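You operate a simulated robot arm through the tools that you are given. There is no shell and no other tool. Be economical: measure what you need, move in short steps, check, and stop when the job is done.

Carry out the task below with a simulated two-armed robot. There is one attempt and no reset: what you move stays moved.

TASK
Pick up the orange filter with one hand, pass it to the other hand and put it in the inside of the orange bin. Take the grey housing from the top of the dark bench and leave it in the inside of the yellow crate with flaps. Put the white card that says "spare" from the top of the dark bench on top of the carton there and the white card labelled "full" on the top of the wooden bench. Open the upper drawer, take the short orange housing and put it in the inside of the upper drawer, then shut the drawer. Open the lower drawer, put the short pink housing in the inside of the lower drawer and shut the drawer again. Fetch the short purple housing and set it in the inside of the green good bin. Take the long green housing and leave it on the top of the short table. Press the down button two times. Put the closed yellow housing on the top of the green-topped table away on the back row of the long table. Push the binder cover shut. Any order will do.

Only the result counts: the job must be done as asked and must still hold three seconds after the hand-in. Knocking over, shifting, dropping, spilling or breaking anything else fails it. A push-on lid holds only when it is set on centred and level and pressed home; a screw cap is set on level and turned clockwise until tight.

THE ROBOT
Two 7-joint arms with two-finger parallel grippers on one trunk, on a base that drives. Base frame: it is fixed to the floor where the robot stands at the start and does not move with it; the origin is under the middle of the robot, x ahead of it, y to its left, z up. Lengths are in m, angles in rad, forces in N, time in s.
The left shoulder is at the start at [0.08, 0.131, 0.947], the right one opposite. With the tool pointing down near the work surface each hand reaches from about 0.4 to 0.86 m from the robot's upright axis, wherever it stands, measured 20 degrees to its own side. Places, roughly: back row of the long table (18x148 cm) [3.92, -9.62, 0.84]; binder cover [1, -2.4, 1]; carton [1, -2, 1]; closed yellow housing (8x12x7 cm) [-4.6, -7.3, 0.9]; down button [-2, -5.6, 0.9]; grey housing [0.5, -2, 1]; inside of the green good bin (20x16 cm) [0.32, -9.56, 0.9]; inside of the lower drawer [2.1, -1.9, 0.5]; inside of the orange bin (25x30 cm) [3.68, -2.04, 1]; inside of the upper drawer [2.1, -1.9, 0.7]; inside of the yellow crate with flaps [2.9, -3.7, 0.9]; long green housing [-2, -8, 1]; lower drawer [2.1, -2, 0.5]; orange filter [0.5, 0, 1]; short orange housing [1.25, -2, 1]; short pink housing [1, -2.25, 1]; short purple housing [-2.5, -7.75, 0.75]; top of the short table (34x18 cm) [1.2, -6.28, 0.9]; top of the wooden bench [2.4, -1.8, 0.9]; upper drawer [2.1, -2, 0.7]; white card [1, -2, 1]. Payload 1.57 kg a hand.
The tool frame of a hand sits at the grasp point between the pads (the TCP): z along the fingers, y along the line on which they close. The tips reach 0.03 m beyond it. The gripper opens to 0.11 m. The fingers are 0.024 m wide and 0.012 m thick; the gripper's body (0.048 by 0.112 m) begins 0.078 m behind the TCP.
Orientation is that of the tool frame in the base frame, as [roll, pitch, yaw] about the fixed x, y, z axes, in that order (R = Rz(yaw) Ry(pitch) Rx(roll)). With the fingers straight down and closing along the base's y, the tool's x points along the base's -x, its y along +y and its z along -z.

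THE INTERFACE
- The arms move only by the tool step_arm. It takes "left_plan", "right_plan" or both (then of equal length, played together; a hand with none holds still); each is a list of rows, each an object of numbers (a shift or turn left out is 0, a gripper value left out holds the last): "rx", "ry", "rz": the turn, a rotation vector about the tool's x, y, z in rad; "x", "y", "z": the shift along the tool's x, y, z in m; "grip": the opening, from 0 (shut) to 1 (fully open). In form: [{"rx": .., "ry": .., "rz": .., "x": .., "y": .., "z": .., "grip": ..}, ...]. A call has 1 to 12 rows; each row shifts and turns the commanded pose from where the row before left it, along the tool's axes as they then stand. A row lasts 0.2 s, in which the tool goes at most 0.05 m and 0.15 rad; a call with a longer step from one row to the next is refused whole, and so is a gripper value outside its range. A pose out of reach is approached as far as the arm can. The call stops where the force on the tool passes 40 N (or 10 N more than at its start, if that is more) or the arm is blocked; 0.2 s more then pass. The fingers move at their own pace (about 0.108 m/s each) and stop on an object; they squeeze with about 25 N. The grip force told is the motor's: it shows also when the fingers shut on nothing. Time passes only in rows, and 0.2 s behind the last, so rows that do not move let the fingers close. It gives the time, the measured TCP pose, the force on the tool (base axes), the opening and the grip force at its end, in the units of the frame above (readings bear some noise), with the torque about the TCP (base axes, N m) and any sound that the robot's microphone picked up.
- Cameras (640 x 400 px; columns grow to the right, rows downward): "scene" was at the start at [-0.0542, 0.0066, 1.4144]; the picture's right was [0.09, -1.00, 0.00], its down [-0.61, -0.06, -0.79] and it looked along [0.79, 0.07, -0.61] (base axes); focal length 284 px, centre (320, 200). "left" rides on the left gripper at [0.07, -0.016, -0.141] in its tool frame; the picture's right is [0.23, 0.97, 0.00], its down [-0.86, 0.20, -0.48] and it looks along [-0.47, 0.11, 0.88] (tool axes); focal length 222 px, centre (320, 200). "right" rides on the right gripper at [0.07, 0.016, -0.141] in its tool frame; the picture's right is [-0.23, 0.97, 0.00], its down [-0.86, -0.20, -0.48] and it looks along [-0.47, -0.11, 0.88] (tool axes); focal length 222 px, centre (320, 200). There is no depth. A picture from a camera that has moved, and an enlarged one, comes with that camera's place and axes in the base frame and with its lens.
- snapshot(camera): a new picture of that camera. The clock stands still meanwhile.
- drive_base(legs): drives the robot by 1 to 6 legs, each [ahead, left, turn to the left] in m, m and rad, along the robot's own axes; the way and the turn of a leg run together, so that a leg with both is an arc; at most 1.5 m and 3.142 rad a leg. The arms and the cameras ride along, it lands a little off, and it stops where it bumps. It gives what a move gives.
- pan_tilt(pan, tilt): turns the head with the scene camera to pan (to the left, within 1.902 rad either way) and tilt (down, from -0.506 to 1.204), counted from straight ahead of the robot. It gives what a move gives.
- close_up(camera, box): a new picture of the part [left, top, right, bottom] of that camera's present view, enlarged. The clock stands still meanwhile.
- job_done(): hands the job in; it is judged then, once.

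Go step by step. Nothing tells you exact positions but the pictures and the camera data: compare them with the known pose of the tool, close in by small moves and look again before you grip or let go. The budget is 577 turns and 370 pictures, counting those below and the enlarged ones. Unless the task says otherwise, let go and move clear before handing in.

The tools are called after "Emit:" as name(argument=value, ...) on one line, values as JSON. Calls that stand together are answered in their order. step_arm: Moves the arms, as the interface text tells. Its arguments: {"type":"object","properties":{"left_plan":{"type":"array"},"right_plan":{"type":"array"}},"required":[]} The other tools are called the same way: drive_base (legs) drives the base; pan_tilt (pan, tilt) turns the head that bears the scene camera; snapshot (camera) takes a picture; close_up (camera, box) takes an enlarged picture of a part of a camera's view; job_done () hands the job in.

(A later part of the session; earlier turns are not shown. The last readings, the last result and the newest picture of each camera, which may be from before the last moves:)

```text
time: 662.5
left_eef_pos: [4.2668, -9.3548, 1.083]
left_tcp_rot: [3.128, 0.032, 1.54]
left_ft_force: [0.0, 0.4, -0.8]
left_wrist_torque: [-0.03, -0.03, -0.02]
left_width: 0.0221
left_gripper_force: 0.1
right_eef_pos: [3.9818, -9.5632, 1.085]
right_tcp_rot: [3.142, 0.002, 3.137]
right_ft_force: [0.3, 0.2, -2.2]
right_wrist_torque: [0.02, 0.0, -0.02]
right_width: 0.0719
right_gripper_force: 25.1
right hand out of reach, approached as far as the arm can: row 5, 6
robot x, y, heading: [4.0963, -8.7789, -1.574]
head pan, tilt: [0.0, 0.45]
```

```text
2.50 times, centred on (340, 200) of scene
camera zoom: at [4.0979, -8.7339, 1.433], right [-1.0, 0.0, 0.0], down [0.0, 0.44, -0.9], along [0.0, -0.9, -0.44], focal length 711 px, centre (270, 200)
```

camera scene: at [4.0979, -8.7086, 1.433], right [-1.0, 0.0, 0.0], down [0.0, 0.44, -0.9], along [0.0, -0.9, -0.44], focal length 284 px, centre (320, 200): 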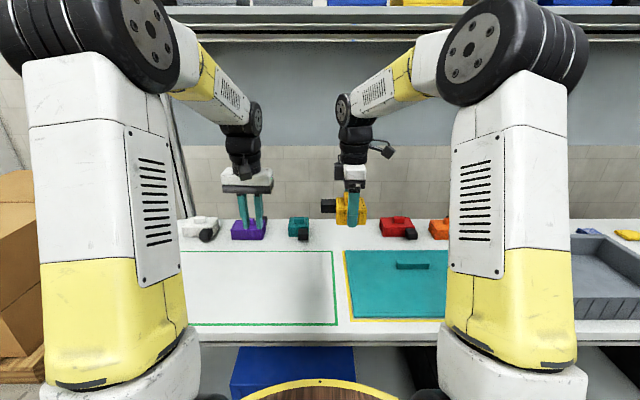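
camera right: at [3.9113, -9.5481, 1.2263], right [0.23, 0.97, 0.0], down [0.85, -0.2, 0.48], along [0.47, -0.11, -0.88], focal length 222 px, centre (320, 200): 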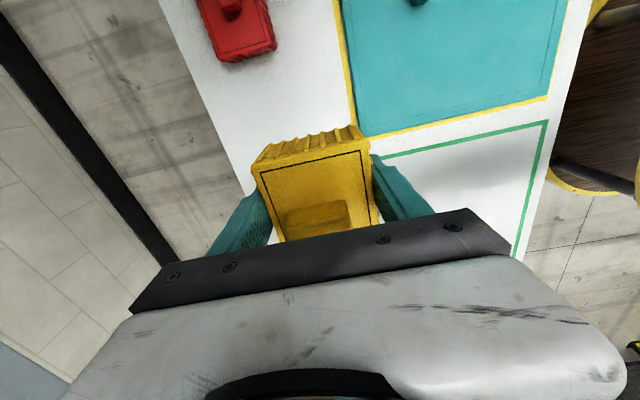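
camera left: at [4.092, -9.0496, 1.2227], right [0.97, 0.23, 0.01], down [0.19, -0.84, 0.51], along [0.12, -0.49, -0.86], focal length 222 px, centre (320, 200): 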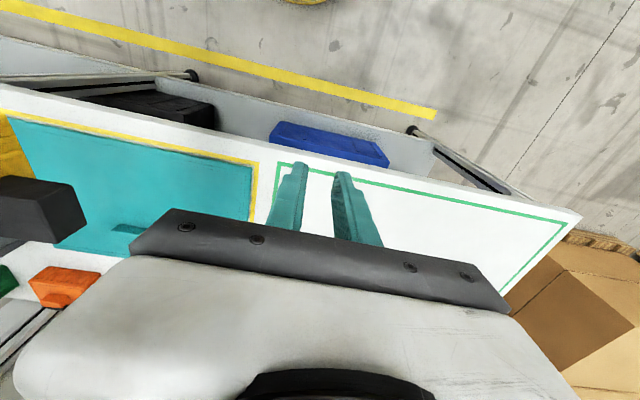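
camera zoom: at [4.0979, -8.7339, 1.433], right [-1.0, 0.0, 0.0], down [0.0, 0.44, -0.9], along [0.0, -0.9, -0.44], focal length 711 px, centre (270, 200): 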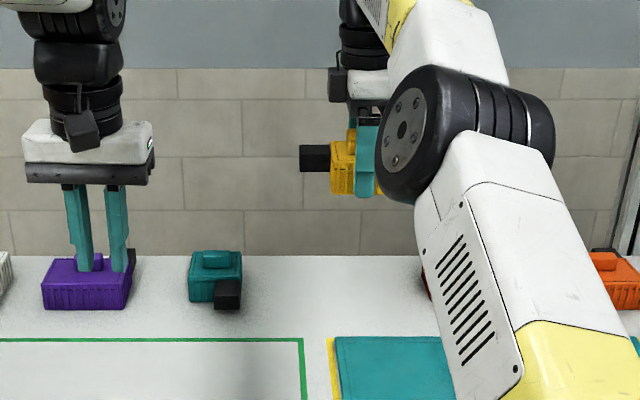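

I lower 8 cm (reach improves) and finish the forward move.

Emit:
step_arm(right_plan=[{"z": 0.04}, {"z": 0.04, "y": -0.01}, {"y": -0.02}, {"y": -0.015}, {}])

Emit:
snapshot(camera="right")

Emit:
close_up(camera="scene", box=[240, 120, 440, 280])

```text
time: 663.7
left_eef_pos: [4.2664, -9.3548, 1.0832]
left_tcp_rot: [3.128, 0.032, 1.54]
left_ft_force: [-0.3, -0.3, 1.2]
left_wrist_torque: [-0.02, 0.0, 0.01]
left_width: 0.022
left_gripper_force: 0.0
right_eef_pos: [3.981, -9.5877, 1.0]
right_tcp_rot: [3.141, 0.002, 3.136]
right_ft_force: [-0.1, -0.7, -1.8]
right_wrist_torque: [0.0, 0.03, -0.02]
right_width: 0.0716
right_gripper_force: 25.0
right hand out of reach, approached as far as the arm can: row 3, 4
robot x, y, heading: [4.0965, -8.7803, -1.574]
head pan, tilt: [0.0, 0.45]
```

```text
114 pictures are left
camera right: at [3.9107, -9.5709, 1.142], right [0.23, 0.97, 0.0], down [0.85, -0.2, 0.48], along [0.47, -0.11, -0.88], focal length 222 px, centre (320, 200)
```

right: 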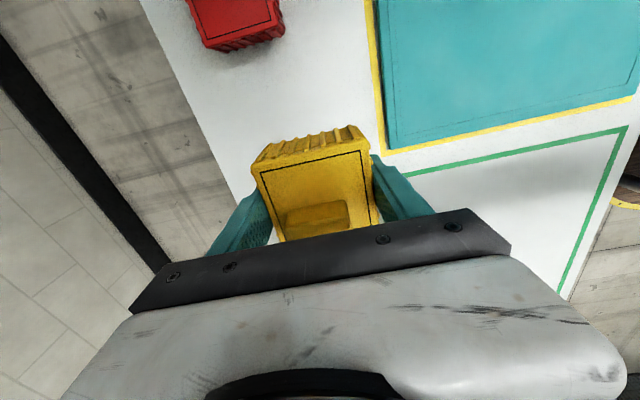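

```text
2.50 times, centred on (340, 200) of scene
camera zoom: at [4.0979, -8.7339, 1.433], right [-1.0, 0.0, 0.0], down [0.0, 0.44, -0.9], along [0.0, -0.9, -0.44], focal length 711 px, centre (270, 200)
```

zoom: 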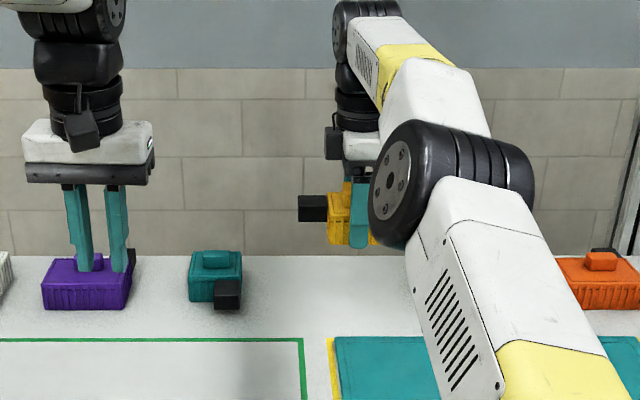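

Emit:
step_arm(right_plan=[{"z": 0.03}, {"z": 0.02}, {"y": -0.015}, {"y": -0.012}, {}])

Emit:
close_up(camera="scene", box=[240, 140, 420, 270])

```text
time: 664.9
left_eef_pos: [4.2659, -9.3536, 1.0837]
left_tcp_rot: [3.128, 0.032, 1.542]
left_ft_force: [0.7, 0.5, -0.7]
left_wrist_torque: [0.0, -0.01, -0.01]
left_width: 0.0219
left_gripper_force: 0.1
right_eef_pos: [3.981, -9.5958, 0.9478]
right_tcp_rot: [-3.141, 0.001, 3.137]
right_ft_force: [0.5, -0.7, -2.1]
right_wrist_torque: [0.02, 0.02, 0.0]
right_width: 0.0723
right_gripper_force: 25.0
right hand out of reach, approached as far as the arm can: row 3, 4
robot x, y, heading: [4.0974, -8.7811, -1.576]
head pan, tilt: [0.0, 0.45]
```

```text
3.08 times, centred on (330, 205) of scene
camera zoom: at [4.0979, -8.734, 1.433], right [-1.0, 0.0, 0.0], down [0.0, 0.44, -0.9], along [0.0, -0.9, -0.44], focal length 875 px, centre (289, 185)
```

zoom: 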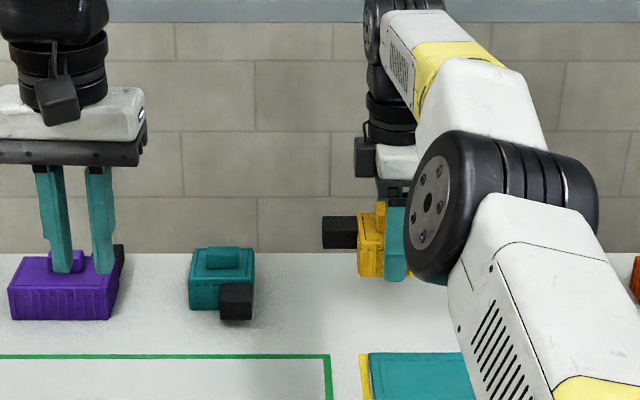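

Body would span y −9.636…−9.556, well in the back row. I lower to contact.

Emit:
step_arm(right_plan=[{"z": 0.03}, {"z": 0.01}, {"z": 0.005}, {}])

Emit:
snapshot(camera="right")

```text
time: 665.9
left_eef_pos: [4.2667, -9.3545, 1.0838]
left_tcp_rot: [3.127, 0.031, 1.541]
left_ft_force: [0.1, 0.8, 0.2]
left_wrist_torque: [-0.01, 0.01, 0.01]
left_width: 0.0221
left_gripper_force: 0.0
right_eef_pos: [3.982, -9.5963, 0.9032]
right_tcp_rot: [3.14, 0.003, 3.137]
right_ft_force: [-0.1, 0.4, -1.9]
right_wrist_torque: [0.01, -0.01, -0.02]
right_width: 0.0719
right_gripper_force: 24.5
robot x, y, heading: [4.1008, -8.7778, -1.574]
head pan, tilt: [0.0, 0.45]
```

```text
111 pictures are left
camera right: at [3.911, -9.5801, 1.045], right [0.23, 0.97, 0.0], down [0.85, -0.2, 0.48], along [0.47, -0.11, -0.88], focal length 222 px, centre (320, 200)
```

right: 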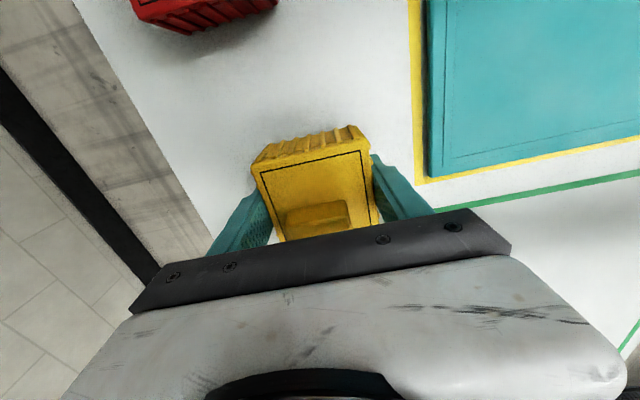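

Emit:
step_arm(right_plan=[{"y": -0.012}, {"z": 0.007}, {"z": 0.006}, {"z": 0.004}, {"z": 0.004}, {}])

```text
time: 667.3
left_eef_pos: [4.2656, -9.3549, 1.0818]
left_tcp_rot: [3.127, 0.031, 1.539]
left_ft_force: [-0.4, -0.2, 0.5]
left_wrist_torque: [-0.01, -0.02, 0.01]
left_width: 0.0221
left_gripper_force: 0.0
right_eef_pos: [3.9824, -9.5979, 0.8816]
right_tcp_rot: [3.141, 0.002, 3.136]
right_ft_force: [0.0, -0.6, -0.8]
right_wrist_torque: [-0.01, -0.03, 0.0]
right_width: 0.0718
right_gripper_force: 25.1
right hand out of reach, approached as far as the arm can: row 1
robot x, y, heading: [4.0999, -8.7772, -1.569]
head pan, tilt: [0.0, 0.45]
```

Emit:
step_arm(right_plan=[{"z": 0.004}, {"z": 0.004}, {"z": 0.004}, {}])

Emit:
close_up(camera="scene", box=[240, 140, 420, 270])

```text
time: 668.0
left_eef_pos: [4.266, -9.3531, 1.0825]
left_tcp_rot: [3.128, 0.033, 1.54]
left_ft_force: [0.4, 0.8, -0.5]
left_wrist_torque: [-0.05, -0.01, 0.04]
left_width: 0.0219
left_gripper_force: 0.2
right_eef_pos: [3.9802, -9.5991, 0.8806]
right_tcp_rot: [-3.137, 0.002, 3.135]
right_ft_force: [0.3, 6.3, 9.4]
right_wrist_torque: [0.71, 0.03, -0.02]
right_width: 0.0717
right_gripper_force: 25.3
robot x, y, heading: [4.0983, -8.7797, -1.576]
head pan, tilt: [0.0, 0.45]
stopped in row 3 (right hand): the force on the tool passed its limit at 45 N (the readings are from after the stop); the commanded pose is now the measured one
```

```text
3.08 times, centred on (330, 205) of scene
camera zoom: at [4.0979, -8.7329, 1.433], right [-1.0, 0.0, 0.0], down [0.0, 0.43, -0.9], along [0.0, -0.9, -0.43], focal length 875 px, centre (289, 185)
```

zoom: 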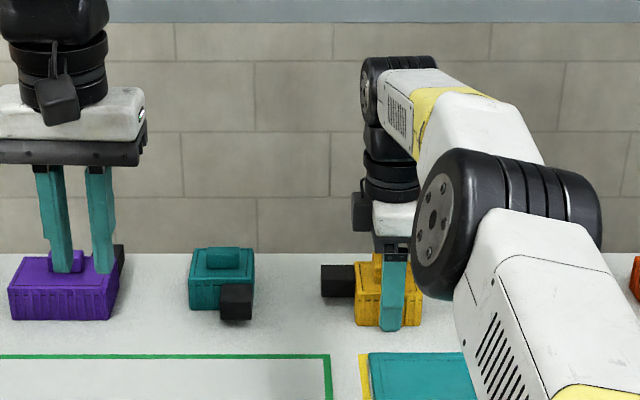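

The housing stands on the table in line with the row. I release and lift straight up.

Emit:
step_arm(right_plan=[{"grip": 0.8}, {}, {"grip": 0.95}, {}, {"z": -0.03}, {"z": -0.04}, {"z": -0.04}, {"z": -0.04}, {"z": -0.04}, {}])

Emit:
snapshot(camera="right")

Emit:
snapshot(camera="scene")

```text
time: 670.2
left_eef_pos: [4.267, -9.354, 1.0839]
left_tcp_rot: [3.127, 0.031, 1.541]
left_ft_force: [-0.8, 0.0, -0.8]
left_wrist_torque: [0.0, 0.03, 0.01]
left_width: 0.0219
left_gripper_force: 0.0
right_eef_pos: [3.9825, -9.5709, 1.0622]
right_tcp_rot: [-3.138, 0.001, 3.136]
right_ft_force: [0.2, 0.4, -0.7]
right_wrist_torque: [0.01, 0.01, 0.03]
right_width: 0.1046
right_gripper_force: 0.0
right hand out of reach, approached as far as the arm can: row 7, 8, 9
robot x, y, heading: [4.0957, -8.7809, -1.569]
head pan, tilt: [0.0, 0.45]
```

```text
109 pictures are left
camera right: at [3.9114, -9.5546, 1.2037], right [0.23, 0.97, 0.0], down [0.85, -0.2, 0.48], along [0.47, -0.12, -0.88], focal length 222 px, centre (320, 200)
```

right: 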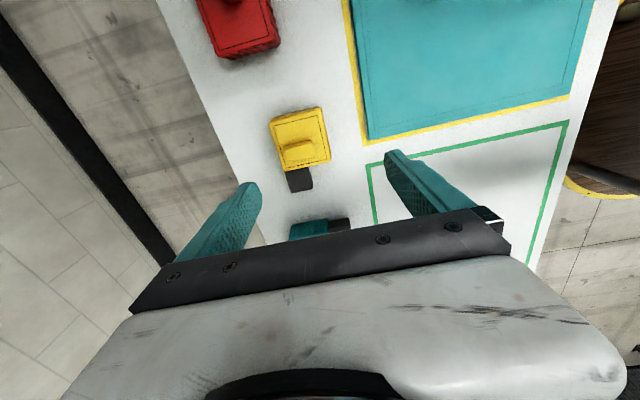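

```text
108 pictures are left
camera scene: at [4.0979, -8.734, 1.433], right [-1.0, 0.0, 0.0], down [0.0, 0.44, -0.9], along [0.0, -0.9, -0.44], focal length 284 px, centre (320, 200)
```

scene: 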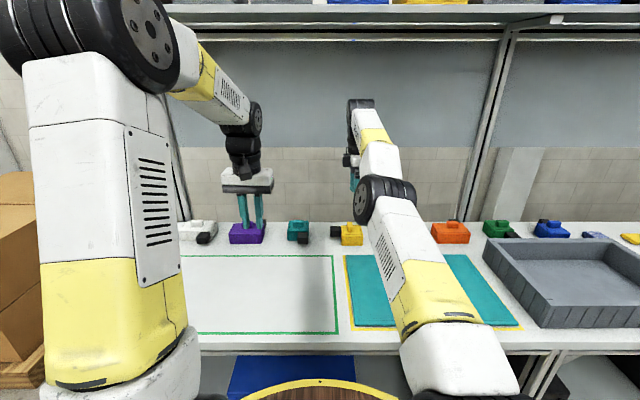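

Yellow sits in the back row. Next the long green housing: I fold the right hand, and return west along the corridor.

Emit:
step_arm(right_plan=[{"y": 0.045}, {"y": 0.045}, {"y": 0.045}, {"y": 0.045}, {"y": 0.045}, {"y": 0.045, "grip": 0.2}, {"y": 0.03}, {}])

Emit:
drive_base(legs=[[-0.28, 0, 0], [0, 0, -1.571], [1.5, 0, 0], [1.5, 0, 0], [1.5, 0, 0]])

Emit:
step_arm(right_plan=[{"rz": 0.145}, {"rz": 0.145}, {"rz": 0.145}, {"rz": 0.145}, {"rz": 0.145}, {"rz": 0.145}, {"rz": 0.145}, {"rz": 0.145}, {"rz": 0.145}, {"rz": 0.145}, {"rz": 0.12}, {}])

```text
time: 672.0
left_eef_pos: [4.2673, -9.3525, 1.0831]
left_tcp_rot: [3.126, 0.03, 1.54]
left_ft_force: [-0.1, 0.2, -0.4]
left_wrist_torque: [0.01, 0.02, -0.01]
left_width: 0.0217
left_gripper_force: 0.0
right_eef_pos: [3.9972, -9.5429, 1.1377]
right_tcp_rot: [-3.137, 0.003, 3.137]
right_ft_force: [-0.1, -1.0, -0.3]
right_wrist_torque: [0.0, -0.01, 0.0]
right_width: 0.022
right_gripper_force: 0.1
right hand out of reach, approached as far as the arm can: row 1, 2, 3, 4, 5, 6, 7
robot x, y, heading: [4.0986, -8.7796, -1.575]
head pan, tilt: [0.0, 0.45]
```

```text
time: 698.9
left_eef_pos: [-0.9798, -8.5964, 1.0831]
left_tcp_rot: [3.129, 0.032, -0.055]
left_ft_force: [-0.4, -0.1, 0.4]
left_wrist_torque: [-0.01, -0.01, -0.03]
left_width: 0.0219
left_gripper_force: 0.0
right_eef_pos: [-1.1612, -8.3232, 1.1387]
right_tcp_rot: [-3.139, 0.002, 1.542]
right_ft_force: [-0.1, 0.4, -0.1]
right_wrist_torque: [-0.01, 0.02, 0.0]
right_width: 0.0219
right_gripper_force: 0.1
robot x, y, heading: [-0.4018, -8.4409, 3.117]
head pan, tilt: [0.0, 0.45]
```

```text
time: 701.5
left_eef_pos: [-0.9795, -8.598, 1.0842]
left_tcp_rot: [3.127, 0.031, -0.057]
left_ft_force: [0.1, 0.4, -0.6]
left_wrist_torque: [0.03, 0.05, -0.02]
left_width: 0.0218
left_gripper_force: 0.1
right_eef_pos: [-1.1614, -8.3232, 1.1368]
right_tcp_rot: [3.139, 0.003, -0.031]
right_ft_force: [0.7, 0.2, 0.4]
right_wrist_torque: [0.03, 0.02, -0.01]
right_width: 0.0219
right_gripper_force: 0.0
robot x, y, heading: [-0.4004, -8.4441, 3.117]
head pan, tilt: [0.0, 0.45]
```

Emit:
step_arm(right_plan=[{"x": 0.045}, {"x": 0.045}, {"x": 0.045}, {"x": 0.045}, {}])

Emit:
drive_base(legs=[[1.3, 0.42, 0]])

Emit:
pan_tilt(pan=-0.6, tilt=0.4)

Emit:
snapshot(camera="scene")

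```text
time: 702.7
left_eef_pos: [-0.9798, -8.596, 1.0833]
left_tcp_rot: [3.127, 0.031, -0.055]
left_ft_force: [0.3, -0.3, 0.2]
left_wrist_torque: [0.02, 0.02, -0.04]
left_width: 0.0221
left_gripper_force: 0.0
right_eef_pos: [-1.1497, -8.3305, 1.1662]
right_tcp_rot: [3.14, 0.001, -0.029]
right_ft_force: [0.7, 0.3, 0.2]
right_wrist_torque: [0.02, -0.03, 0.0]
right_width: 0.0217
right_gripper_force: 0.0
right hand out of reach, approached as far as the arm can: row 1, 2, 3, 4
robot x, y, heading: [-0.4023, -8.4378, 3.112]
head pan, tilt: [0.0, 0.45]
```

```text
time: 709.5
left_eef_pos: [-2.2889, -8.9967, 1.0834]
left_tcp_rot: [3.127, 0.032, -0.045]
left_ft_force: [-1.3, 0.3, 0.0]
left_wrist_torque: [0.01, -0.01, 0.04]
left_width: 0.022
left_gripper_force: 0.1
right_eef_pos: [-2.4591, -8.7327, 1.1669]
right_tcp_rot: [3.14, 0.001, -0.019]
right_ft_force: [0.1, 0.2, 0.1]
right_wrist_torque: [0.01, -0.01, 0.01]
right_width: 0.0218
right_gripper_force: 0.1
robot x, y, heading: [-1.7096, -8.8374, 3.128]
head pan, tilt: [0.0, 0.45]
```

```text
time: 710.5
left_eef_pos: [-2.2886, -8.997, 1.0841]
left_tcp_rot: [3.127, 0.029, -0.043]
left_ft_force: [0.8, 0.4, -0.5]
left_wrist_torque: [0.0, -0.04, 0.02]
left_width: 0.0221
left_gripper_force: 0.0
right_eef_pos: [-2.4596, -8.7316, 1.1657]
right_tcp_rot: [3.141, 0.0, -0.019]
right_ft_force: [-0.1, 0.6, 1.2]
right_wrist_torque: [0.01, -0.01, -0.01]
right_width: 0.0219
right_gripper_force: 0.1
robot x, y, heading: [-1.7093, -8.8356, 3.125]
head pan, tilt: [-0.6, 0.4]
```

```text
107 pictures are left
camera scene: at [-1.6492, -8.786, 1.4377], right [0.58, 0.82, 0.0], down [0.32, -0.22, -0.92], along [-0.75, 0.53, -0.39], focal length 284 px, centre (320, 200)
```

scene: 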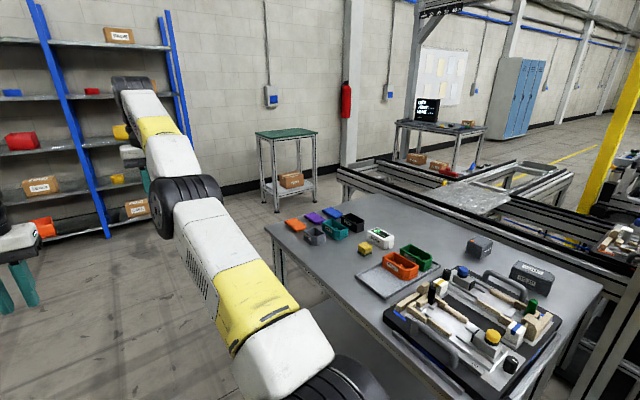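

The right arm is stretched in an awkward posture; I try tilting it while pulling back to fold it.

Emit:
step_arm(right_plan=[{"ry": -0.15}, {"ry": -0.15}, {"ry": -0.15}, {"ry": -0.15}, {"z": -0.04, "x": 0.02}, {"z": -0.04, "x": 0.02}, {"z": -0.04, "x": 0.02}, {"z": -0.04, "x": 0.02}, {}])

Emit:
snapshot(camera="scene")

```text
time: 712.5
left_eef_pos: [-2.2891, -8.9962, 1.0835]
left_tcp_rot: [3.129, 0.03, -0.045]
left_ft_force: [-0.8, 0.6, -0.4]
left_wrist_torque: [0.04, -0.01, 0.0]
left_width: 0.0222
left_gripper_force: 0.1
right_eef_pos: [-2.4976, -8.7383, 1.3629]
right_tcp_rot: [3.139, 0.601, -0.021]
right_ft_force: [0.1, -0.3, 0.5]
right_wrist_torque: [0.01, 0.0, 0.0]
right_width: 0.0222
right_gripper_force: 0.1
right hand out of reach, approached as far as the arm can: row 1, 2, 3, 4, 5, 6, 7, 8
robot x, y, heading: [-1.7148, -8.838, 3.128]
head pan, tilt: [-0.6, 0.4]
```

```text
106 pictures are left
camera scene: at [-1.6491, -8.7859, 1.4377], right [0.58, 0.82, 0.0], down [0.32, -0.22, -0.92], along [-0.75, 0.53, -0.39], focal length 284 px, centre (320, 200)
```

scene: 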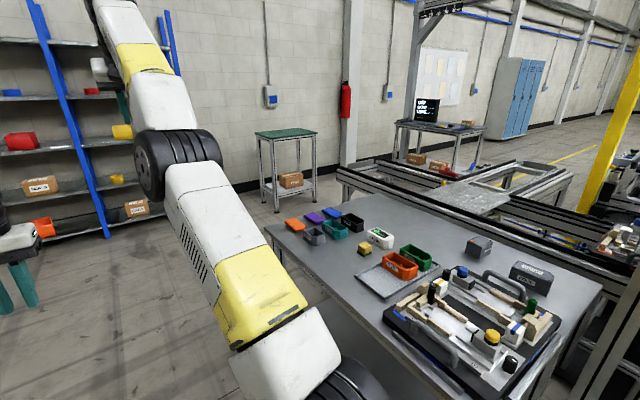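

Emit:
step_arm(right_plan=[{"ry": 0.15}, {"ry": 0.15}, {"ry": 0.15}, {"ry": 0.15}, {"z": 0.05}, {"z": 0.05}, {"z": 0.05}, {"z": 0.05}, {"z": 0.05}, {"z": 0.05}, {"z": 0.05}, {"z": 0.05}])

Emit:
step_arm(right_plan=[{"x": 0.045}, {"x": 0.045}, {"x": 0.045}, {"x": 0.045}, {"z": -0.04}, {"z": -0.04}, {}])

```text
time: 715.1
left_eef_pos: [-2.2883, -8.9955, 1.084]
left_tcp_rot: [3.127, 0.03, -0.045]
left_ft_force: [-0.1, 0.0, -0.4]
left_wrist_torque: [0.0, 0.02, 0.0]
left_width: 0.0215
left_gripper_force: 0.1
right_eef_pos: [-2.5688, -8.7285, 0.9765]
right_tcp_rot: [3.139, 0.205, -0.021]
right_ft_force: [-0.1, 1.0, 0.2]
right_wrist_torque: [-0.01, 0.05, 0.06]
right_width: 0.0219
right_gripper_force: 0.1
right hand out of reach, approached as far as the arm can: row 1, 2, 3, 4, 5, 6, 7, 8, 9, 10, 11
robot x, y, heading: [-1.7153, -8.8373, 3.127]
head pan, tilt: [-0.6, 0.4]
```

```text
time: 716.7
left_eef_pos: [-2.2887, -8.996, 1.083]
left_tcp_rot: [3.128, 0.032, -0.046]
left_ft_force: [0.1, 0.0, -0.4]
left_wrist_torque: [0.02, -0.02, -0.01]
left_width: 0.022
left_gripper_force: 0.0
right_eef_pos: [-2.5527, -8.7281, 1.0548]
right_tcp_rot: [3.139, 0.2, -0.019]
right_ft_force: [-0.1, 1.6, 0.2]
right_wrist_torque: [0.01, 0.0, -0.04]
right_width: 0.0222
right_gripper_force: 0.1
right hand out of reach, approached as far as the arm can: row 1, 2, 3, 4
robot x, y, heading: [-1.7089, -8.8362, 3.128]
head pan, tilt: [-0.6, 0.4]
```

Emit:
step_arm(right_plan=[{"z": -0.05}, {"z": -0.05}, {"z": -0.05}, {"z": -0.05}, {"z": -0.05}, {"z": -0.05}, {"z": -0.05}, {"z": -0.05}, {"z": -0.05}, {}])

Emit:
step_arm(right_plan=[{"z": 0.05}, {"z": 0.05}, {"z": 0.05}, {"z": 0.05}, {"z": 0.05}, {"z": 0.05}, {"z": 0.05}, {"x": 0.045}, {"x": 0.045}, {"x": 0.045}, {"x": 0.045}, {}])

```text
time: 718.9
left_eef_pos: [-2.2886, -8.9961, 1.0831]
left_tcp_rot: [3.129, 0.031, -0.045]
left_ft_force: [-0.1, 0.0, 0.0]
left_wrist_torque: [-0.03, -0.01, 0.01]
left_width: 0.0217
left_gripper_force: 0.1
right_eef_pos: [-2.3896, -8.7242, 1.3547]
right_tcp_rot: [3.139, 0.202, -0.018]
right_ft_force: [0.4, -0.4, -0.1]
right_wrist_torque: [0.02, 0.02, -0.02]
right_width: 0.0221
right_gripper_force: 0.0
right hand out of reach, approached as far as the arm can: row 1, 2, 3, 4, 5, 6, 7, 8, 9
robot x, y, heading: [-1.7096, -8.8363, 3.127]
head pan, tilt: [-0.6, 0.4]
```

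```text
time: 721.5
left_eef_pos: [-2.289, -8.9958, 1.0837]
left_tcp_rot: [3.129, 0.032, -0.046]
left_ft_force: [0.4, 0.5, 0.5]
left_wrist_torque: [0.02, 0.03, 0.01]
left_width: 0.0218
left_gripper_force: 0.0
right_eef_pos: [-2.2848, -8.7271, 0.975]
right_tcp_rot: [3.141, 0.201, -0.019]
right_ft_force: [0.2, -0.2, 0.1]
right_wrist_torque: [0.01, 0.03, 0.01]
right_width: 0.0224
right_gripper_force: 0.0
robot x, y, heading: [-1.7135, -8.8317, 3.119]
head pan, tilt: [-0.6, 0.4]
```

The right arm is free again. I raise it, line up south of the table and face north for the green housing.

Emit:
step_arm(right_plan=[{"ry": 0.1, "z": -0.04}, {"ry": 0.1, "z": -0.04}, {"z": -0.04, "y": -0.03}, {"z": -0.03, "y": -0.03}, {"y": -0.03}, {}])

Emit:
drive_base(legs=[[0.58, 0.03, 0], [0, 0, -1.553]])

Emit:
pan_tilt(pan=0, tilt=0.6)

Emit:
snapshot(camera="scene")

Emit:
snapshot(camera="right")

```text
time: 722.9
left_eef_pos: [-2.2888, -8.995, 1.0823]
left_tcp_rot: [3.128, 0.031, -0.046]
left_ft_force: [0.5, 0.0, 0.1]
left_wrist_torque: [0.02, 0.01, -0.06]
left_width: 0.0219
left_gripper_force: 0.1
right_eef_pos: [-2.2702, -8.6359, 1.1259]
right_tcp_rot: [3.14, 0.002, -0.018]
right_ft_force: [0.5, 0.3, 0.1]
right_wrist_torque: [-0.01, 0.01, 0.01]
right_width: 0.0218
right_gripper_force: 0.1
robot x, y, heading: [-1.7137, -8.836, 3.127]
head pan, tilt: [-0.6, 0.4]
```

```text
time: 730.0
left_eef_pos: [-2.461, -8.2812, 1.0831]
left_tcp_rot: [3.127, 0.031, -1.602]
left_ft_force: [0.5, 0.1, 0.2]
left_wrist_torque: [-0.01, -0.01, -0.01]
left_width: 0.0222
left_gripper_force: 0.1
right_eef_pos: [-2.102, -8.2954, 1.1258]
right_tcp_rot: [3.14, 0.0, -1.577]
right_ft_force: [-0.4, -0.1, 0.5]
right_wrist_torque: [0.01, 0.0, 0.0]
right_width: 0.0221
right_gripper_force: 0.1
robot x, y, heading: [-2.2933, -8.8562, 1.57]
head pan, tilt: [-0.6, 0.4]
```

```text
time: 731.0
left_eef_pos: [-2.461, -8.2822, 1.0835]
left_tcp_rot: [3.127, 0.031, -1.603]
left_ft_force: [0.6, -0.1, -0.2]
left_wrist_torque: [0.04, -0.01, -0.01]
left_width: 0.0219
left_gripper_force: 0.1
right_eef_pos: [-2.1022, -8.2952, 1.1249]
right_tcp_rot: [-3.141, 0.004, -1.577]
right_ft_force: [0.5, 0.2, 0.4]
right_wrist_torque: [0.0, -0.01, 0.01]
right_width: 0.0221
right_gripper_force: 0.0
robot x, y, heading: [-2.2941, -8.8543, 1.572]
head pan, tilt: [0.0, 0.6]
```

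```text
105 pictures are left
camera scene: at [-2.2936, -8.9086, 1.4195], right [1.0, 0.0, 0.0], down [0.0, -0.56, -0.83], along [0.0, 0.83, -0.56], focal length 284 px, centre (320, 200)
```

scene: 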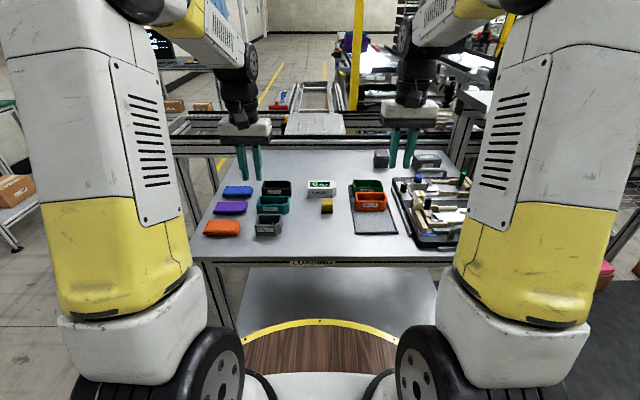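

```text
104 pictures are left
camera right: at [-2.1183, -8.3661, 1.2664], right [-0.97, 0.23, 0.0], down [0.21, 0.85, 0.48], along [0.11, 0.47, -0.88], focal length 222 px, centre (320, 200)
```

right: 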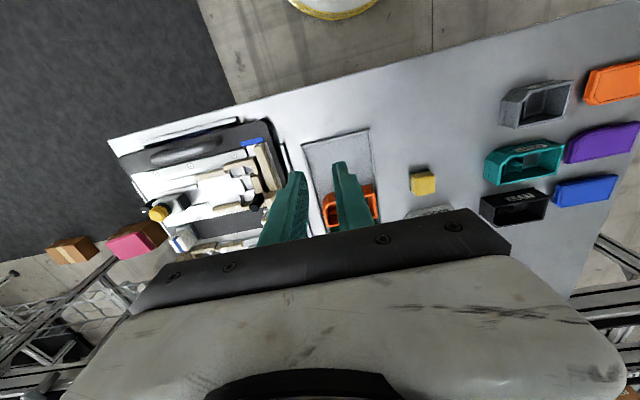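

Emit:
close_up(camera="scene", box=[190, 160, 430, 260])

```text
2.67 times, centred on (310, 210) of scene
camera zoom: at [-2.2936, -8.9086, 1.4195], right [1.0, 0.0, 0.0], down [0.0, -0.56, -0.83], along [0.0, 0.83, -0.56], focal length 758 px, centre (347, 173)
```

zoom: 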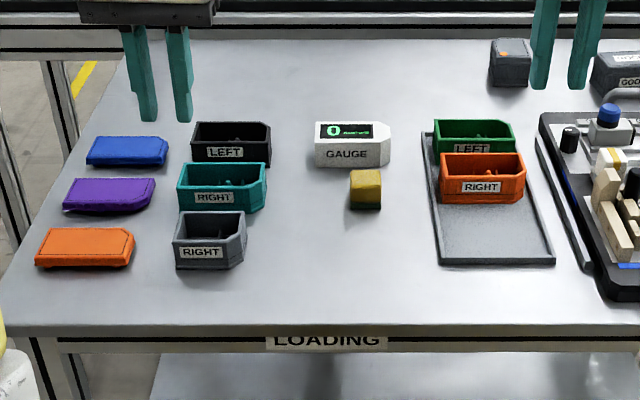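

The green "LEFT" housing (long, ~10 cm) lies just behind the orange one on the tray; gap ≈3 cm. I'll grip it front-to-back: rotate the right hand 90° and approach from above.

Emit:
step_arm(right_plan=[{"rz": -0.145}, {"rz": -0.145}, {"rz": -0.145}, {"rz": -0.145}, {"rz": -0.145}, {"rz": -0.145}, {"rz": -0.145}, {"rz": -0.145}, {"rz": -0.145}, {"rz": -0.145}, {"rz": -0.12, "grip": 0.64}, {}])

Emit:
step_arm(right_plan=[{"y": -0.04}, {"y": -0.04}, {"y": -0.04}, {"y": -0.04}, {"y": -0.035}, {"x": -0.02}, {}])

Emit:
snapshot(camera="right")

Emit:
close_up(camera="scene", box=[280, 100, 460, 250])

```text
time: 733.6
left_eef_pos: [-2.4611, -8.2819, 1.0827]
left_tcp_rot: [3.127, 0.032, -1.603]
left_ft_force: [1.1, 0.2, 0.0]
left_wrist_torque: [0.0, -0.02, 0.02]
left_width: 0.022
left_gripper_force: 0.0
right_eef_pos: [-2.1011, -8.2952, 1.1252]
right_tcp_rot: [-3.139, 0.002, -0.004]
right_ft_force: [-0.1, -0.5, -0.5]
right_wrist_torque: [0.03, 0.01, 0.04]
right_width: 0.0705
right_gripper_force: 0.0
robot x, y, heading: [-2.2924, -8.8489, 1.568]
head pan, tilt: [0.0, 0.6]
```

```text
time: 735.2
left_eef_pos: [-2.4616, -8.2825, 1.0828]
left_tcp_rot: [3.128, 0.032, -1.603]
left_ft_force: [0.0, 0.0, 0.3]
left_wrist_torque: [0.0, 0.02, 0.01]
left_width: 0.0222
left_gripper_force: 0.0
right_eef_pos: [-2.1197, -8.1005, 1.1264]
right_tcp_rot: [-3.14, 0.001, -0.005]
right_ft_force: [-0.1, 0.5, -0.6]
right_wrist_torque: [-0.01, -0.01, 0.0]
right_width: 0.0704
right_gripper_force: 0.0
robot x, y, heading: [-2.2949, -8.8544, 1.569]
head pan, tilt: [0.0, 0.6]
```

```text
102 pictures are left
camera right: at [-2.0511, -8.1177, 1.2669], right [-0.23, -0.97, 0.0], down [-0.85, 0.2, 0.48], along [-0.47, 0.11, -0.88], focal length 222 px, centre (320, 200)
```

right: 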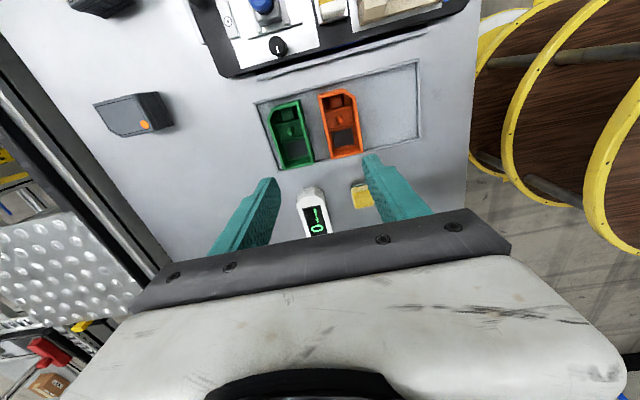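

```text
2.67 times, centred on (370, 175) of scene
camera zoom: at [-2.2936, -8.9085, 1.4194], right [1.0, 0.0, 0.0], down [0.0, -0.57, -0.82], along [0.0, 0.82, -0.57], focal length 758 px, centre (187, 267)
```

zoom: 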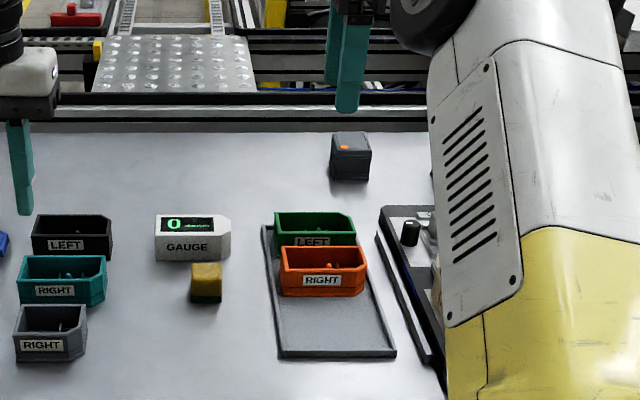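

Green centre (−2.117, −8.056). I align, set the opening to 64 mm and lower above it.

Emit:
step_arm(right_plan=[{"y": -0.044, "x": 0.002, "grip": 0.59}, {"z": 0.045}, {"z": 0.045}, {"z": 0.045}, {}])

Emit:
snapshot(camera="right")

Emit:
close_up(camera="scene", box=[300, 130, 440, 250])

```text
time: 736.4
left_eef_pos: [-2.4617, -8.2818, 1.0836]
left_tcp_rot: [3.128, 0.031, -1.604]
left_ft_force: [0.9, 0.5, -0.4]
left_wrist_torque: [-0.03, 0.01, -0.02]
left_width: 0.0219
left_gripper_force: 0.0
right_eef_pos: [-2.1173, -8.0829, 0.9828]
right_tcp_rot: [-3.139, 0.002, -0.005]
right_ft_force: [-0.2, 0.0, 0.4]
right_wrist_torque: [-0.01, 0.02, -0.02]
right_width: 0.0651
right_gripper_force: 0.1
right hand out of reach, approached as far as the arm can: row 1
robot x, y, heading: [-2.2911, -8.8567, 1.572]
head pan, tilt: [0.0, 0.6]
```

```text
100 pictures are left
camera right: at [-2.0474, -8.1005, 1.1243], right [-0.23, -0.97, 0.0], down [-0.85, 0.2, 0.48], along [-0.47, 0.11, -0.88], focal length 222 px, centre (320, 200)
```

right: 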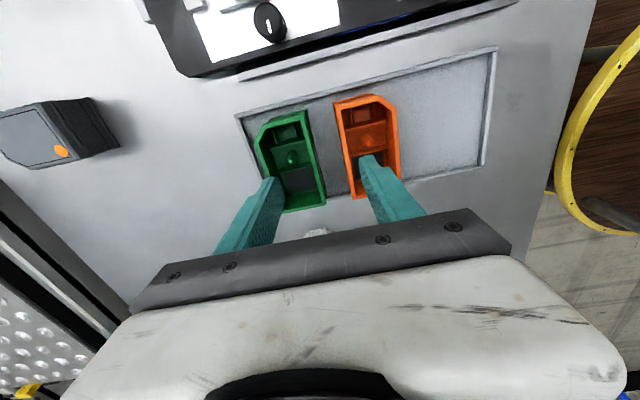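

```text
3.33 times, centred on (370, 190) of scene
camera zoom: at [-2.2936, -8.9085, 1.4194], right [1.0, 0.0, 0.0], down [0.0, -0.57, -0.82], along [0.0, 0.82, -0.57], focal length 948 px, centre (153, 233)
```

zoom: 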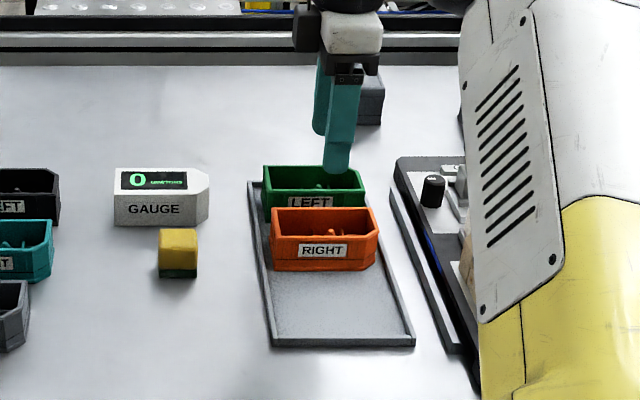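

I drive 3 cm closer to centre the fingers on the green housing.

Emit:
drive_base(legs=[[0.03, 0, 0]])

Emit:
snapshot(camera="right")

```text
time: 737.2
left_eef_pos: [-2.46, -8.2523, 1.083]
left_tcp_rot: [3.127, 0.031, -1.603]
left_ft_force: [0.1, 0.1, 0.5]
left_wrist_torque: [0.01, 0.02, -0.02]
left_width: 0.0219
left_gripper_force: 0.0
right_eef_pos: [-2.1164, -8.0538, 0.9827]
right_tcp_rot: [-3.14, 0.002, -0.003]
right_ft_force: [-0.8, -0.6, 0.5]
right_wrist_torque: [0.02, -0.03, -0.03]
right_width: 0.0649
right_gripper_force: 0.1
robot x, y, heading: [-2.2966, -8.8272, 1.568]
head pan, tilt: [0.0, 0.6]
```

```text
98 pictures are left
camera right: at [-2.0472, -8.0708, 1.1247], right [-0.23, -0.97, 0.0], down [-0.85, 0.2, 0.48], along [-0.47, 0.11, -0.88], focal length 222 px, centre (320, 200)
```

right: 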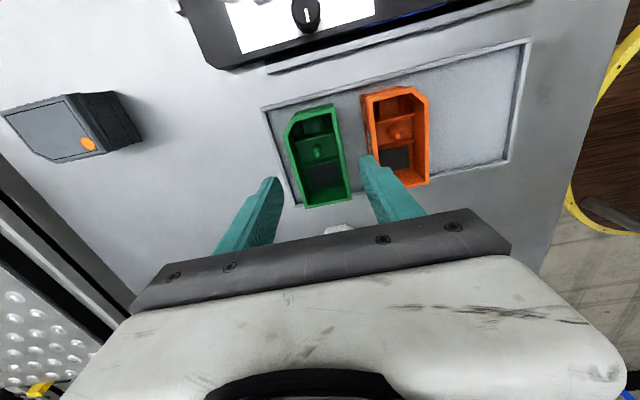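

Emit:
step_arm(right_plan=[{"z": 0.02}, {"z": 0.015}, {"z": 0.01}, {}])

Emit:
close_up(camera="right", box=[220, 70, 480, 250])

Emit:
close_up(camera="scene", box=[320, 140, 420, 230])

```text
time: 738.2
left_eef_pos: [-2.4611, -8.2532, 1.0826]
left_tcp_rot: [3.126, 0.032, -1.603]
left_ft_force: [0.2, 0.1, -0.3]
left_wrist_torque: [-0.01, 0.02, 0.01]
left_width: 0.022
left_gripper_force: 0.1
right_eef_pos: [-2.1175, -8.0523, 0.9375]
right_tcp_rot: [-3.141, 0.003, -0.007]
right_ft_force: [0.3, -0.5, 0.6]
right_wrist_torque: [-0.02, 0.03, 0.0]
right_width: 0.065
right_gripper_force: 0.1
robot x, y, heading: [-2.2955, -8.8235, 1.568]
head pan, tilt: [0.0, 0.6]
```

```text
2.22 times, centred on (350, 160) of right
camera zoom: at [-2.047, -8.0706, 1.0795], right [-0.23, -0.97, 0.0], down [-0.85, 0.2, 0.48], along [-0.47, 0.11, -0.88], focal length 494 px, centre (253, 289)
```

zoom: 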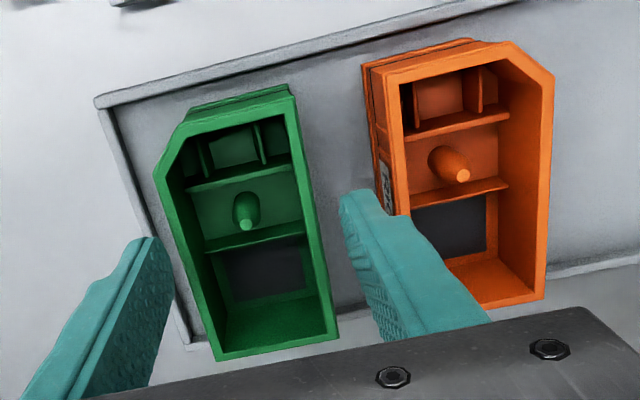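

```text
4.44 times, centred on (370, 185) of scene
camera zoom: at [-2.2936, -8.8787, 1.4194], right [1.0, 0.0, 0.0], down [0.0, -0.57, -0.82], along [0.0, 0.82, -0.57], focal length 1263 px, centre (98, 267)
```

zoom: 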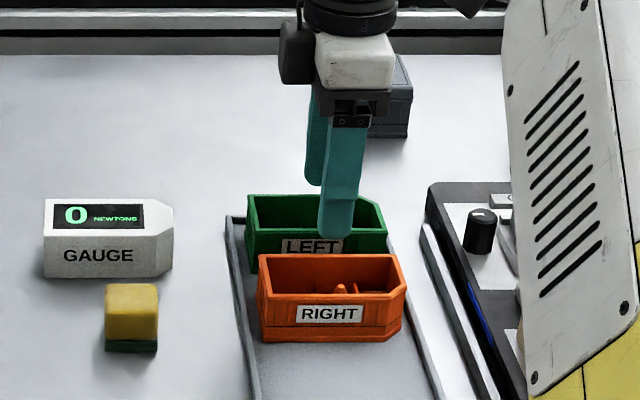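

The front finger is heading into the gap. I lower 2.3 cm and close.

Emit:
step_arm(right_plan=[{"z": 0.012}, {"z": 0.01}, {}])

Emit:
close_up(camera="right", box=[220, 70, 480, 250])

```text
time: 739.0
left_eef_pos: [-2.4615, -8.2518, 1.0831]
left_tcp_rot: [3.129, 0.031, -1.602]
left_ft_force: [-1.3, -0.9, -0.9]
left_wrist_torque: [-0.01, 0.02, -0.01]
left_width: 0.0221
left_gripper_force: 0.0
right_eef_pos: [-2.1158, -8.0532, 0.9171]
right_tcp_rot: [-3.14, 0.002, -0.007]
right_ft_force: [0.2, -0.5, 0.0]
right_wrist_torque: [-0.01, 0.02, -0.02]
right_width: 0.0648
right_gripper_force: 0.0
robot x, y, heading: [-2.2925, -8.8243, 1.565]
head pan, tilt: [0.0, 0.6]
```

```text
2.22 times, centred on (350, 160) of right
camera zoom: at [-2.047, -8.0702, 1.0572], right [-0.23, -0.97, 0.0], down [-0.85, 0.2, 0.48], along [-0.47, 0.11, -0.88], focal length 494 px, centre (253, 289)
```

zoom: 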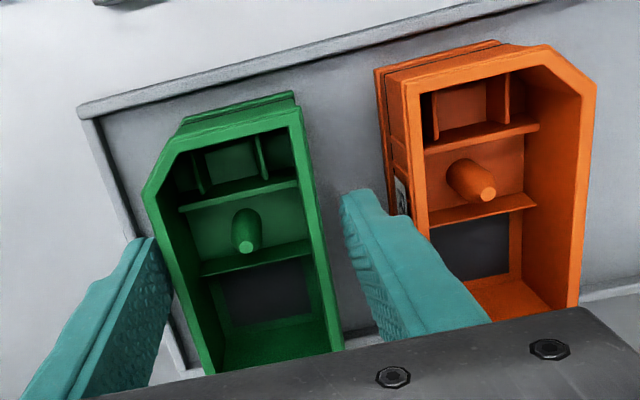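

Emit:
step_arm(right_plan=[{"z": 0.008}, {"z": 0.005}, {}, {"grip": 0.3}, {"grip": 0}, {}, {}])

Emit:
close_up(camera="right", box=[220, 70, 480, 250])

```text
time: 740.6
left_eef_pos: [-2.4597, -8.2514, 1.0827]
left_tcp_rot: [3.127, 0.031, -1.604]
left_ft_force: [-0.3, 0.1, -0.4]
left_wrist_torque: [-0.03, -0.03, 0.01]
left_width: 0.0221
left_gripper_force: 0.0
right_eef_pos: [-2.1169, -8.0521, 0.9032]
right_tcp_rot: [-3.141, 0.002, -0.004]
right_ft_force: [0.1, 1.1, 0.5]
right_wrist_torque: [0.0, -0.06, 0.01]
right_width: 0.0536
right_gripper_force: 25.5
robot x, y, heading: [-2.2957, -8.8255, 1.57]
head pan, tilt: [0.0, 0.6]
```

```text
2.22 times, centred on (350, 160) of right
camera zoom: at [-2.0475, -8.0701, 1.0446], right [-0.23, -0.97, 0.0], down [-0.85, 0.2, 0.48], along [-0.47, 0.11, -0.88], focal length 494 px, centre (253, 289)
```

zoom: 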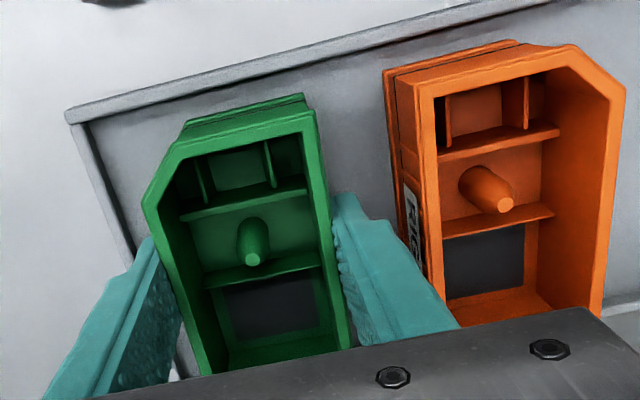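

Gripped at 53.6 mm. I lift it straight up and verify.

Emit:
step_arm(right_plan=[{"z": -0.02}, {"z": -0.03}, {"z": -0.04}, {"z": -0.04}, {"z": -0.04}, {"z": -0.03}, {}])

Emit:
snapshot(camera="scene")

```text
time: 742.2
left_eef_pos: [-2.4604, -8.2527, 1.0819]
left_tcp_rot: [3.126, 0.032, -1.602]
left_ft_force: [0.4, -0.1, -0.2]
left_wrist_torque: [0.02, -0.01, 0.01]
left_width: 0.0219
left_gripper_force: 0.1
right_eef_pos: [-2.1159, -8.0545, 1.1033]
right_tcp_rot: [-3.139, 0.001, -0.005]
right_ft_force: [0.0, 0.2, -0.7]
right_wrist_torque: [0.01, -0.04, 0.0]
right_width: 0.0531
right_gripper_force: 24.9
robot x, y, heading: [-2.2925, -8.8243, 1.571]
head pan, tilt: [0.0, 0.6]
```

```text
93 pictures are left
camera scene: at [-2.2936, -8.8787, 1.4194], right [1.0, 0.0, 0.0], down [0.0, -0.57, -0.82], along [0.0, 0.82, -0.57], focal length 284 px, centre (320, 200)
```

scene: 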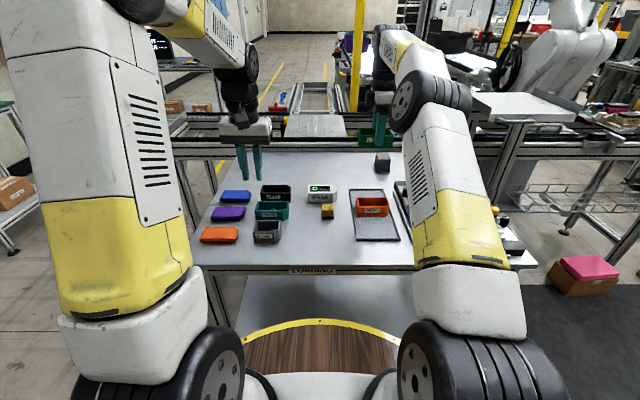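

Green is up, the orange one undisturbed. I retract toward me and back off, then head back around to the gate.

Emit:
step_arm(right_plan=[{"y": 0.04}, {"y": 0.04}, {"y": 0.04}, {"y": 0.04}, {"y": 0.04}, {}])

```text
time: 743.6
left_eef_pos: [-2.4619, -8.251, 1.0833]
left_tcp_rot: [3.127, 0.031, -1.601]
left_ft_force: [0.1, 0.2, -0.2]
left_wrist_torque: [-0.02, 0.02, 0.02]
left_width: 0.022
left_gripper_force: 0.2
right_eef_pos: [-2.1161, -8.2542, 1.1018]
right_tcp_rot: [-3.139, 0.002, -0.006]
right_ft_force: [0.3, -0.2, -0.9]
right_wrist_torque: [0.0, 0.02, -0.02]
right_width: 0.0534
right_gripper_force: 24.8
robot x, y, heading: [-2.2949, -8.8284, 1.568]
head pan, tilt: [0.0, 0.6]
```

Emit:
drive_base(legs=[[-0.1, 0, 0], [0, 0, 1.571], [1.35, 0, 0], [0, 0, -1.571], [1.5, 0, 0], [0.75, 0, 0]])

Emit:
drive_base(legs=[[0.75, -0.7, 0], [1.3, -0.22, 0]])

Emit:
pan_tilt(pan=0, tilt=0.4)

Emit:
snapshot(camera="scene")

```text
time: 769.4
left_eef_pos: [-3.7481, -6.095, 1.0829]
left_tcp_rot: [3.129, 0.032, -1.629]
left_ft_force: [0.4, 0.0, -0.5]
left_wrist_torque: [0.0, 0.0, 0.0]
left_width: 0.022
left_gripper_force: 0.1
right_eef_pos: [-3.4036, -6.1053, 1.1018]
right_tcp_rot: [-3.141, 0.002, -0.031]
right_ft_force: [0.6, 0.2, -1.1]
right_wrist_torque: [-0.04, 0.0, 0.03]
right_width: 0.0534
right_gripper_force: 25.1
robot x, y, heading: [-3.5922, -6.6744, 1.545]
head pan, tilt: [0.0, 0.6]
```

```text
time: 780.9
left_eef_pos: [-2.7904, -4.0713, 1.0835]
left_tcp_rot: [3.127, 0.03, -1.615]
left_ft_force: [0.2, -0.2, 0.1]
left_wrist_torque: [0.02, 0.01, 0.01]
left_width: 0.0218
left_gripper_force: 0.1
right_eef_pos: [-2.4473, -4.0779, 1.1029]
right_tcp_rot: [-3.139, 0.002, -0.02]
right_ft_force: [-0.5, -0.2, -1.2]
right_wrist_torque: [0.01, 0.0, -0.01]
right_width: 0.0536
right_gripper_force: 24.7
robot x, y, heading: [-2.6272, -4.6473, 1.553]
head pan, tilt: [0.0, 0.6]
```

```text
time: 781.6
left_eef_pos: [-2.791, -4.0711, 1.083]
left_tcp_rot: [3.127, 0.032, -1.616]
left_ft_force: [0.1, -0.6, -0.1]
left_wrist_torque: [0.03, 0.0, 0.01]
left_width: 0.0219
left_gripper_force: 0.0
right_eef_pos: [-2.4475, -4.0783, 1.1018]
right_tcp_rot: [-3.14, 0.002, -0.019]
right_ft_force: [-0.2, 0.1, -1.8]
right_wrist_torque: [-0.01, -0.04, 0.0]
right_width: 0.0534
right_gripper_force: 25.3
robot x, y, heading: [-2.6298, -4.6474, 1.552]
head pan, tilt: [0.0, 0.4]
```

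```text
92 pictures are left
camera scene: at [-2.6325, -4.6955, 1.4376], right [1.0, -0.02, 0.0], down [-0.01, -0.39, -0.92], along [0.01, 0.92, -0.39], focal length 284 px, centre (320, 200)
```

scene: 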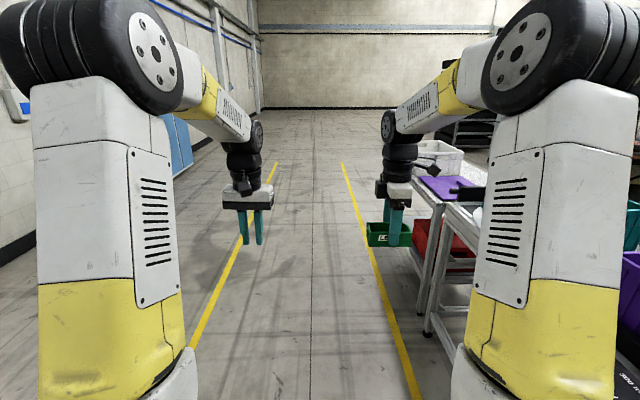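

Emit:
drive_base(legs=[[1.45, 0, 0.018], [1.45, 0, 0], [0.3, 0, 0], [0, 0, -1.571], [1.45, 0, 0], [0.42, 0, 0]])

Emit:
pan_tilt(pan=-1.2, tilt=0.45)

Emit:
snapshot(camera="scene")

```text
time: 810.2
left_eef_pos: [-0.1502, -1.3126, 1.0839]
left_tcp_rot: [3.129, 0.032, 3.087]
left_ft_force: [-0.1, 0.3, -0.2]
left_wrist_torque: [-0.02, 0.02, 0.02]
left_width: 0.0222
left_gripper_force: 0.2
right_eef_pos: [-0.1596, -1.6573, 1.1026]
right_tcp_rot: [-3.139, 0.002, -1.599]
right_ft_force: [0.2, 0.5, -1.7]
right_wrist_torque: [0.0, 0.02, 0.0]
right_width: 0.0535
right_gripper_force: 24.6
robot x, y, heading: [-0.7282, -1.468, -0.024]
head pan, tilt: [0.0, 0.4]
```

```text
time: 811.6
left_eef_pos: [-0.1512, -1.3125, 1.0842]
left_tcp_rot: [3.128, 0.031, 3.089]
left_ft_force: [0.2, -0.9, -0.6]
left_wrist_torque: [0.0, 0.0, 0.0]
left_width: 0.0222
left_gripper_force: 0.1
right_eef_pos: [-0.1597, -1.6571, 1.1017]
right_tcp_rot: [-3.138, 0.001, -1.599]
right_ft_force: [-0.2, 0.3, -1.0]
right_wrist_torque: [0.01, 0.02, -0.02]
right_width: 0.0532
right_gripper_force: 25.2
robot x, y, heading: [-0.7271, -1.465, -0.02]
head pan, tilt: [-1.201, 0.45]
```

```text
91 pictures are left
camera scene: at [-0.8366, -1.5539, 1.433], right [-0.94, -0.34, 0.0], down [-0.15, 0.41, -0.9], along [0.31, -0.85, -0.44], focal length 284 px, centre (320, 200)
```

scene: 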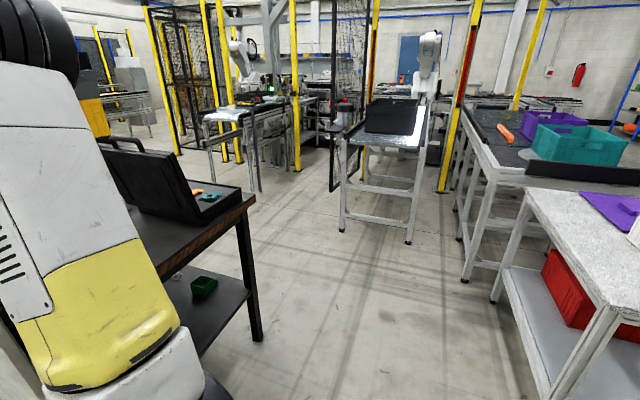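

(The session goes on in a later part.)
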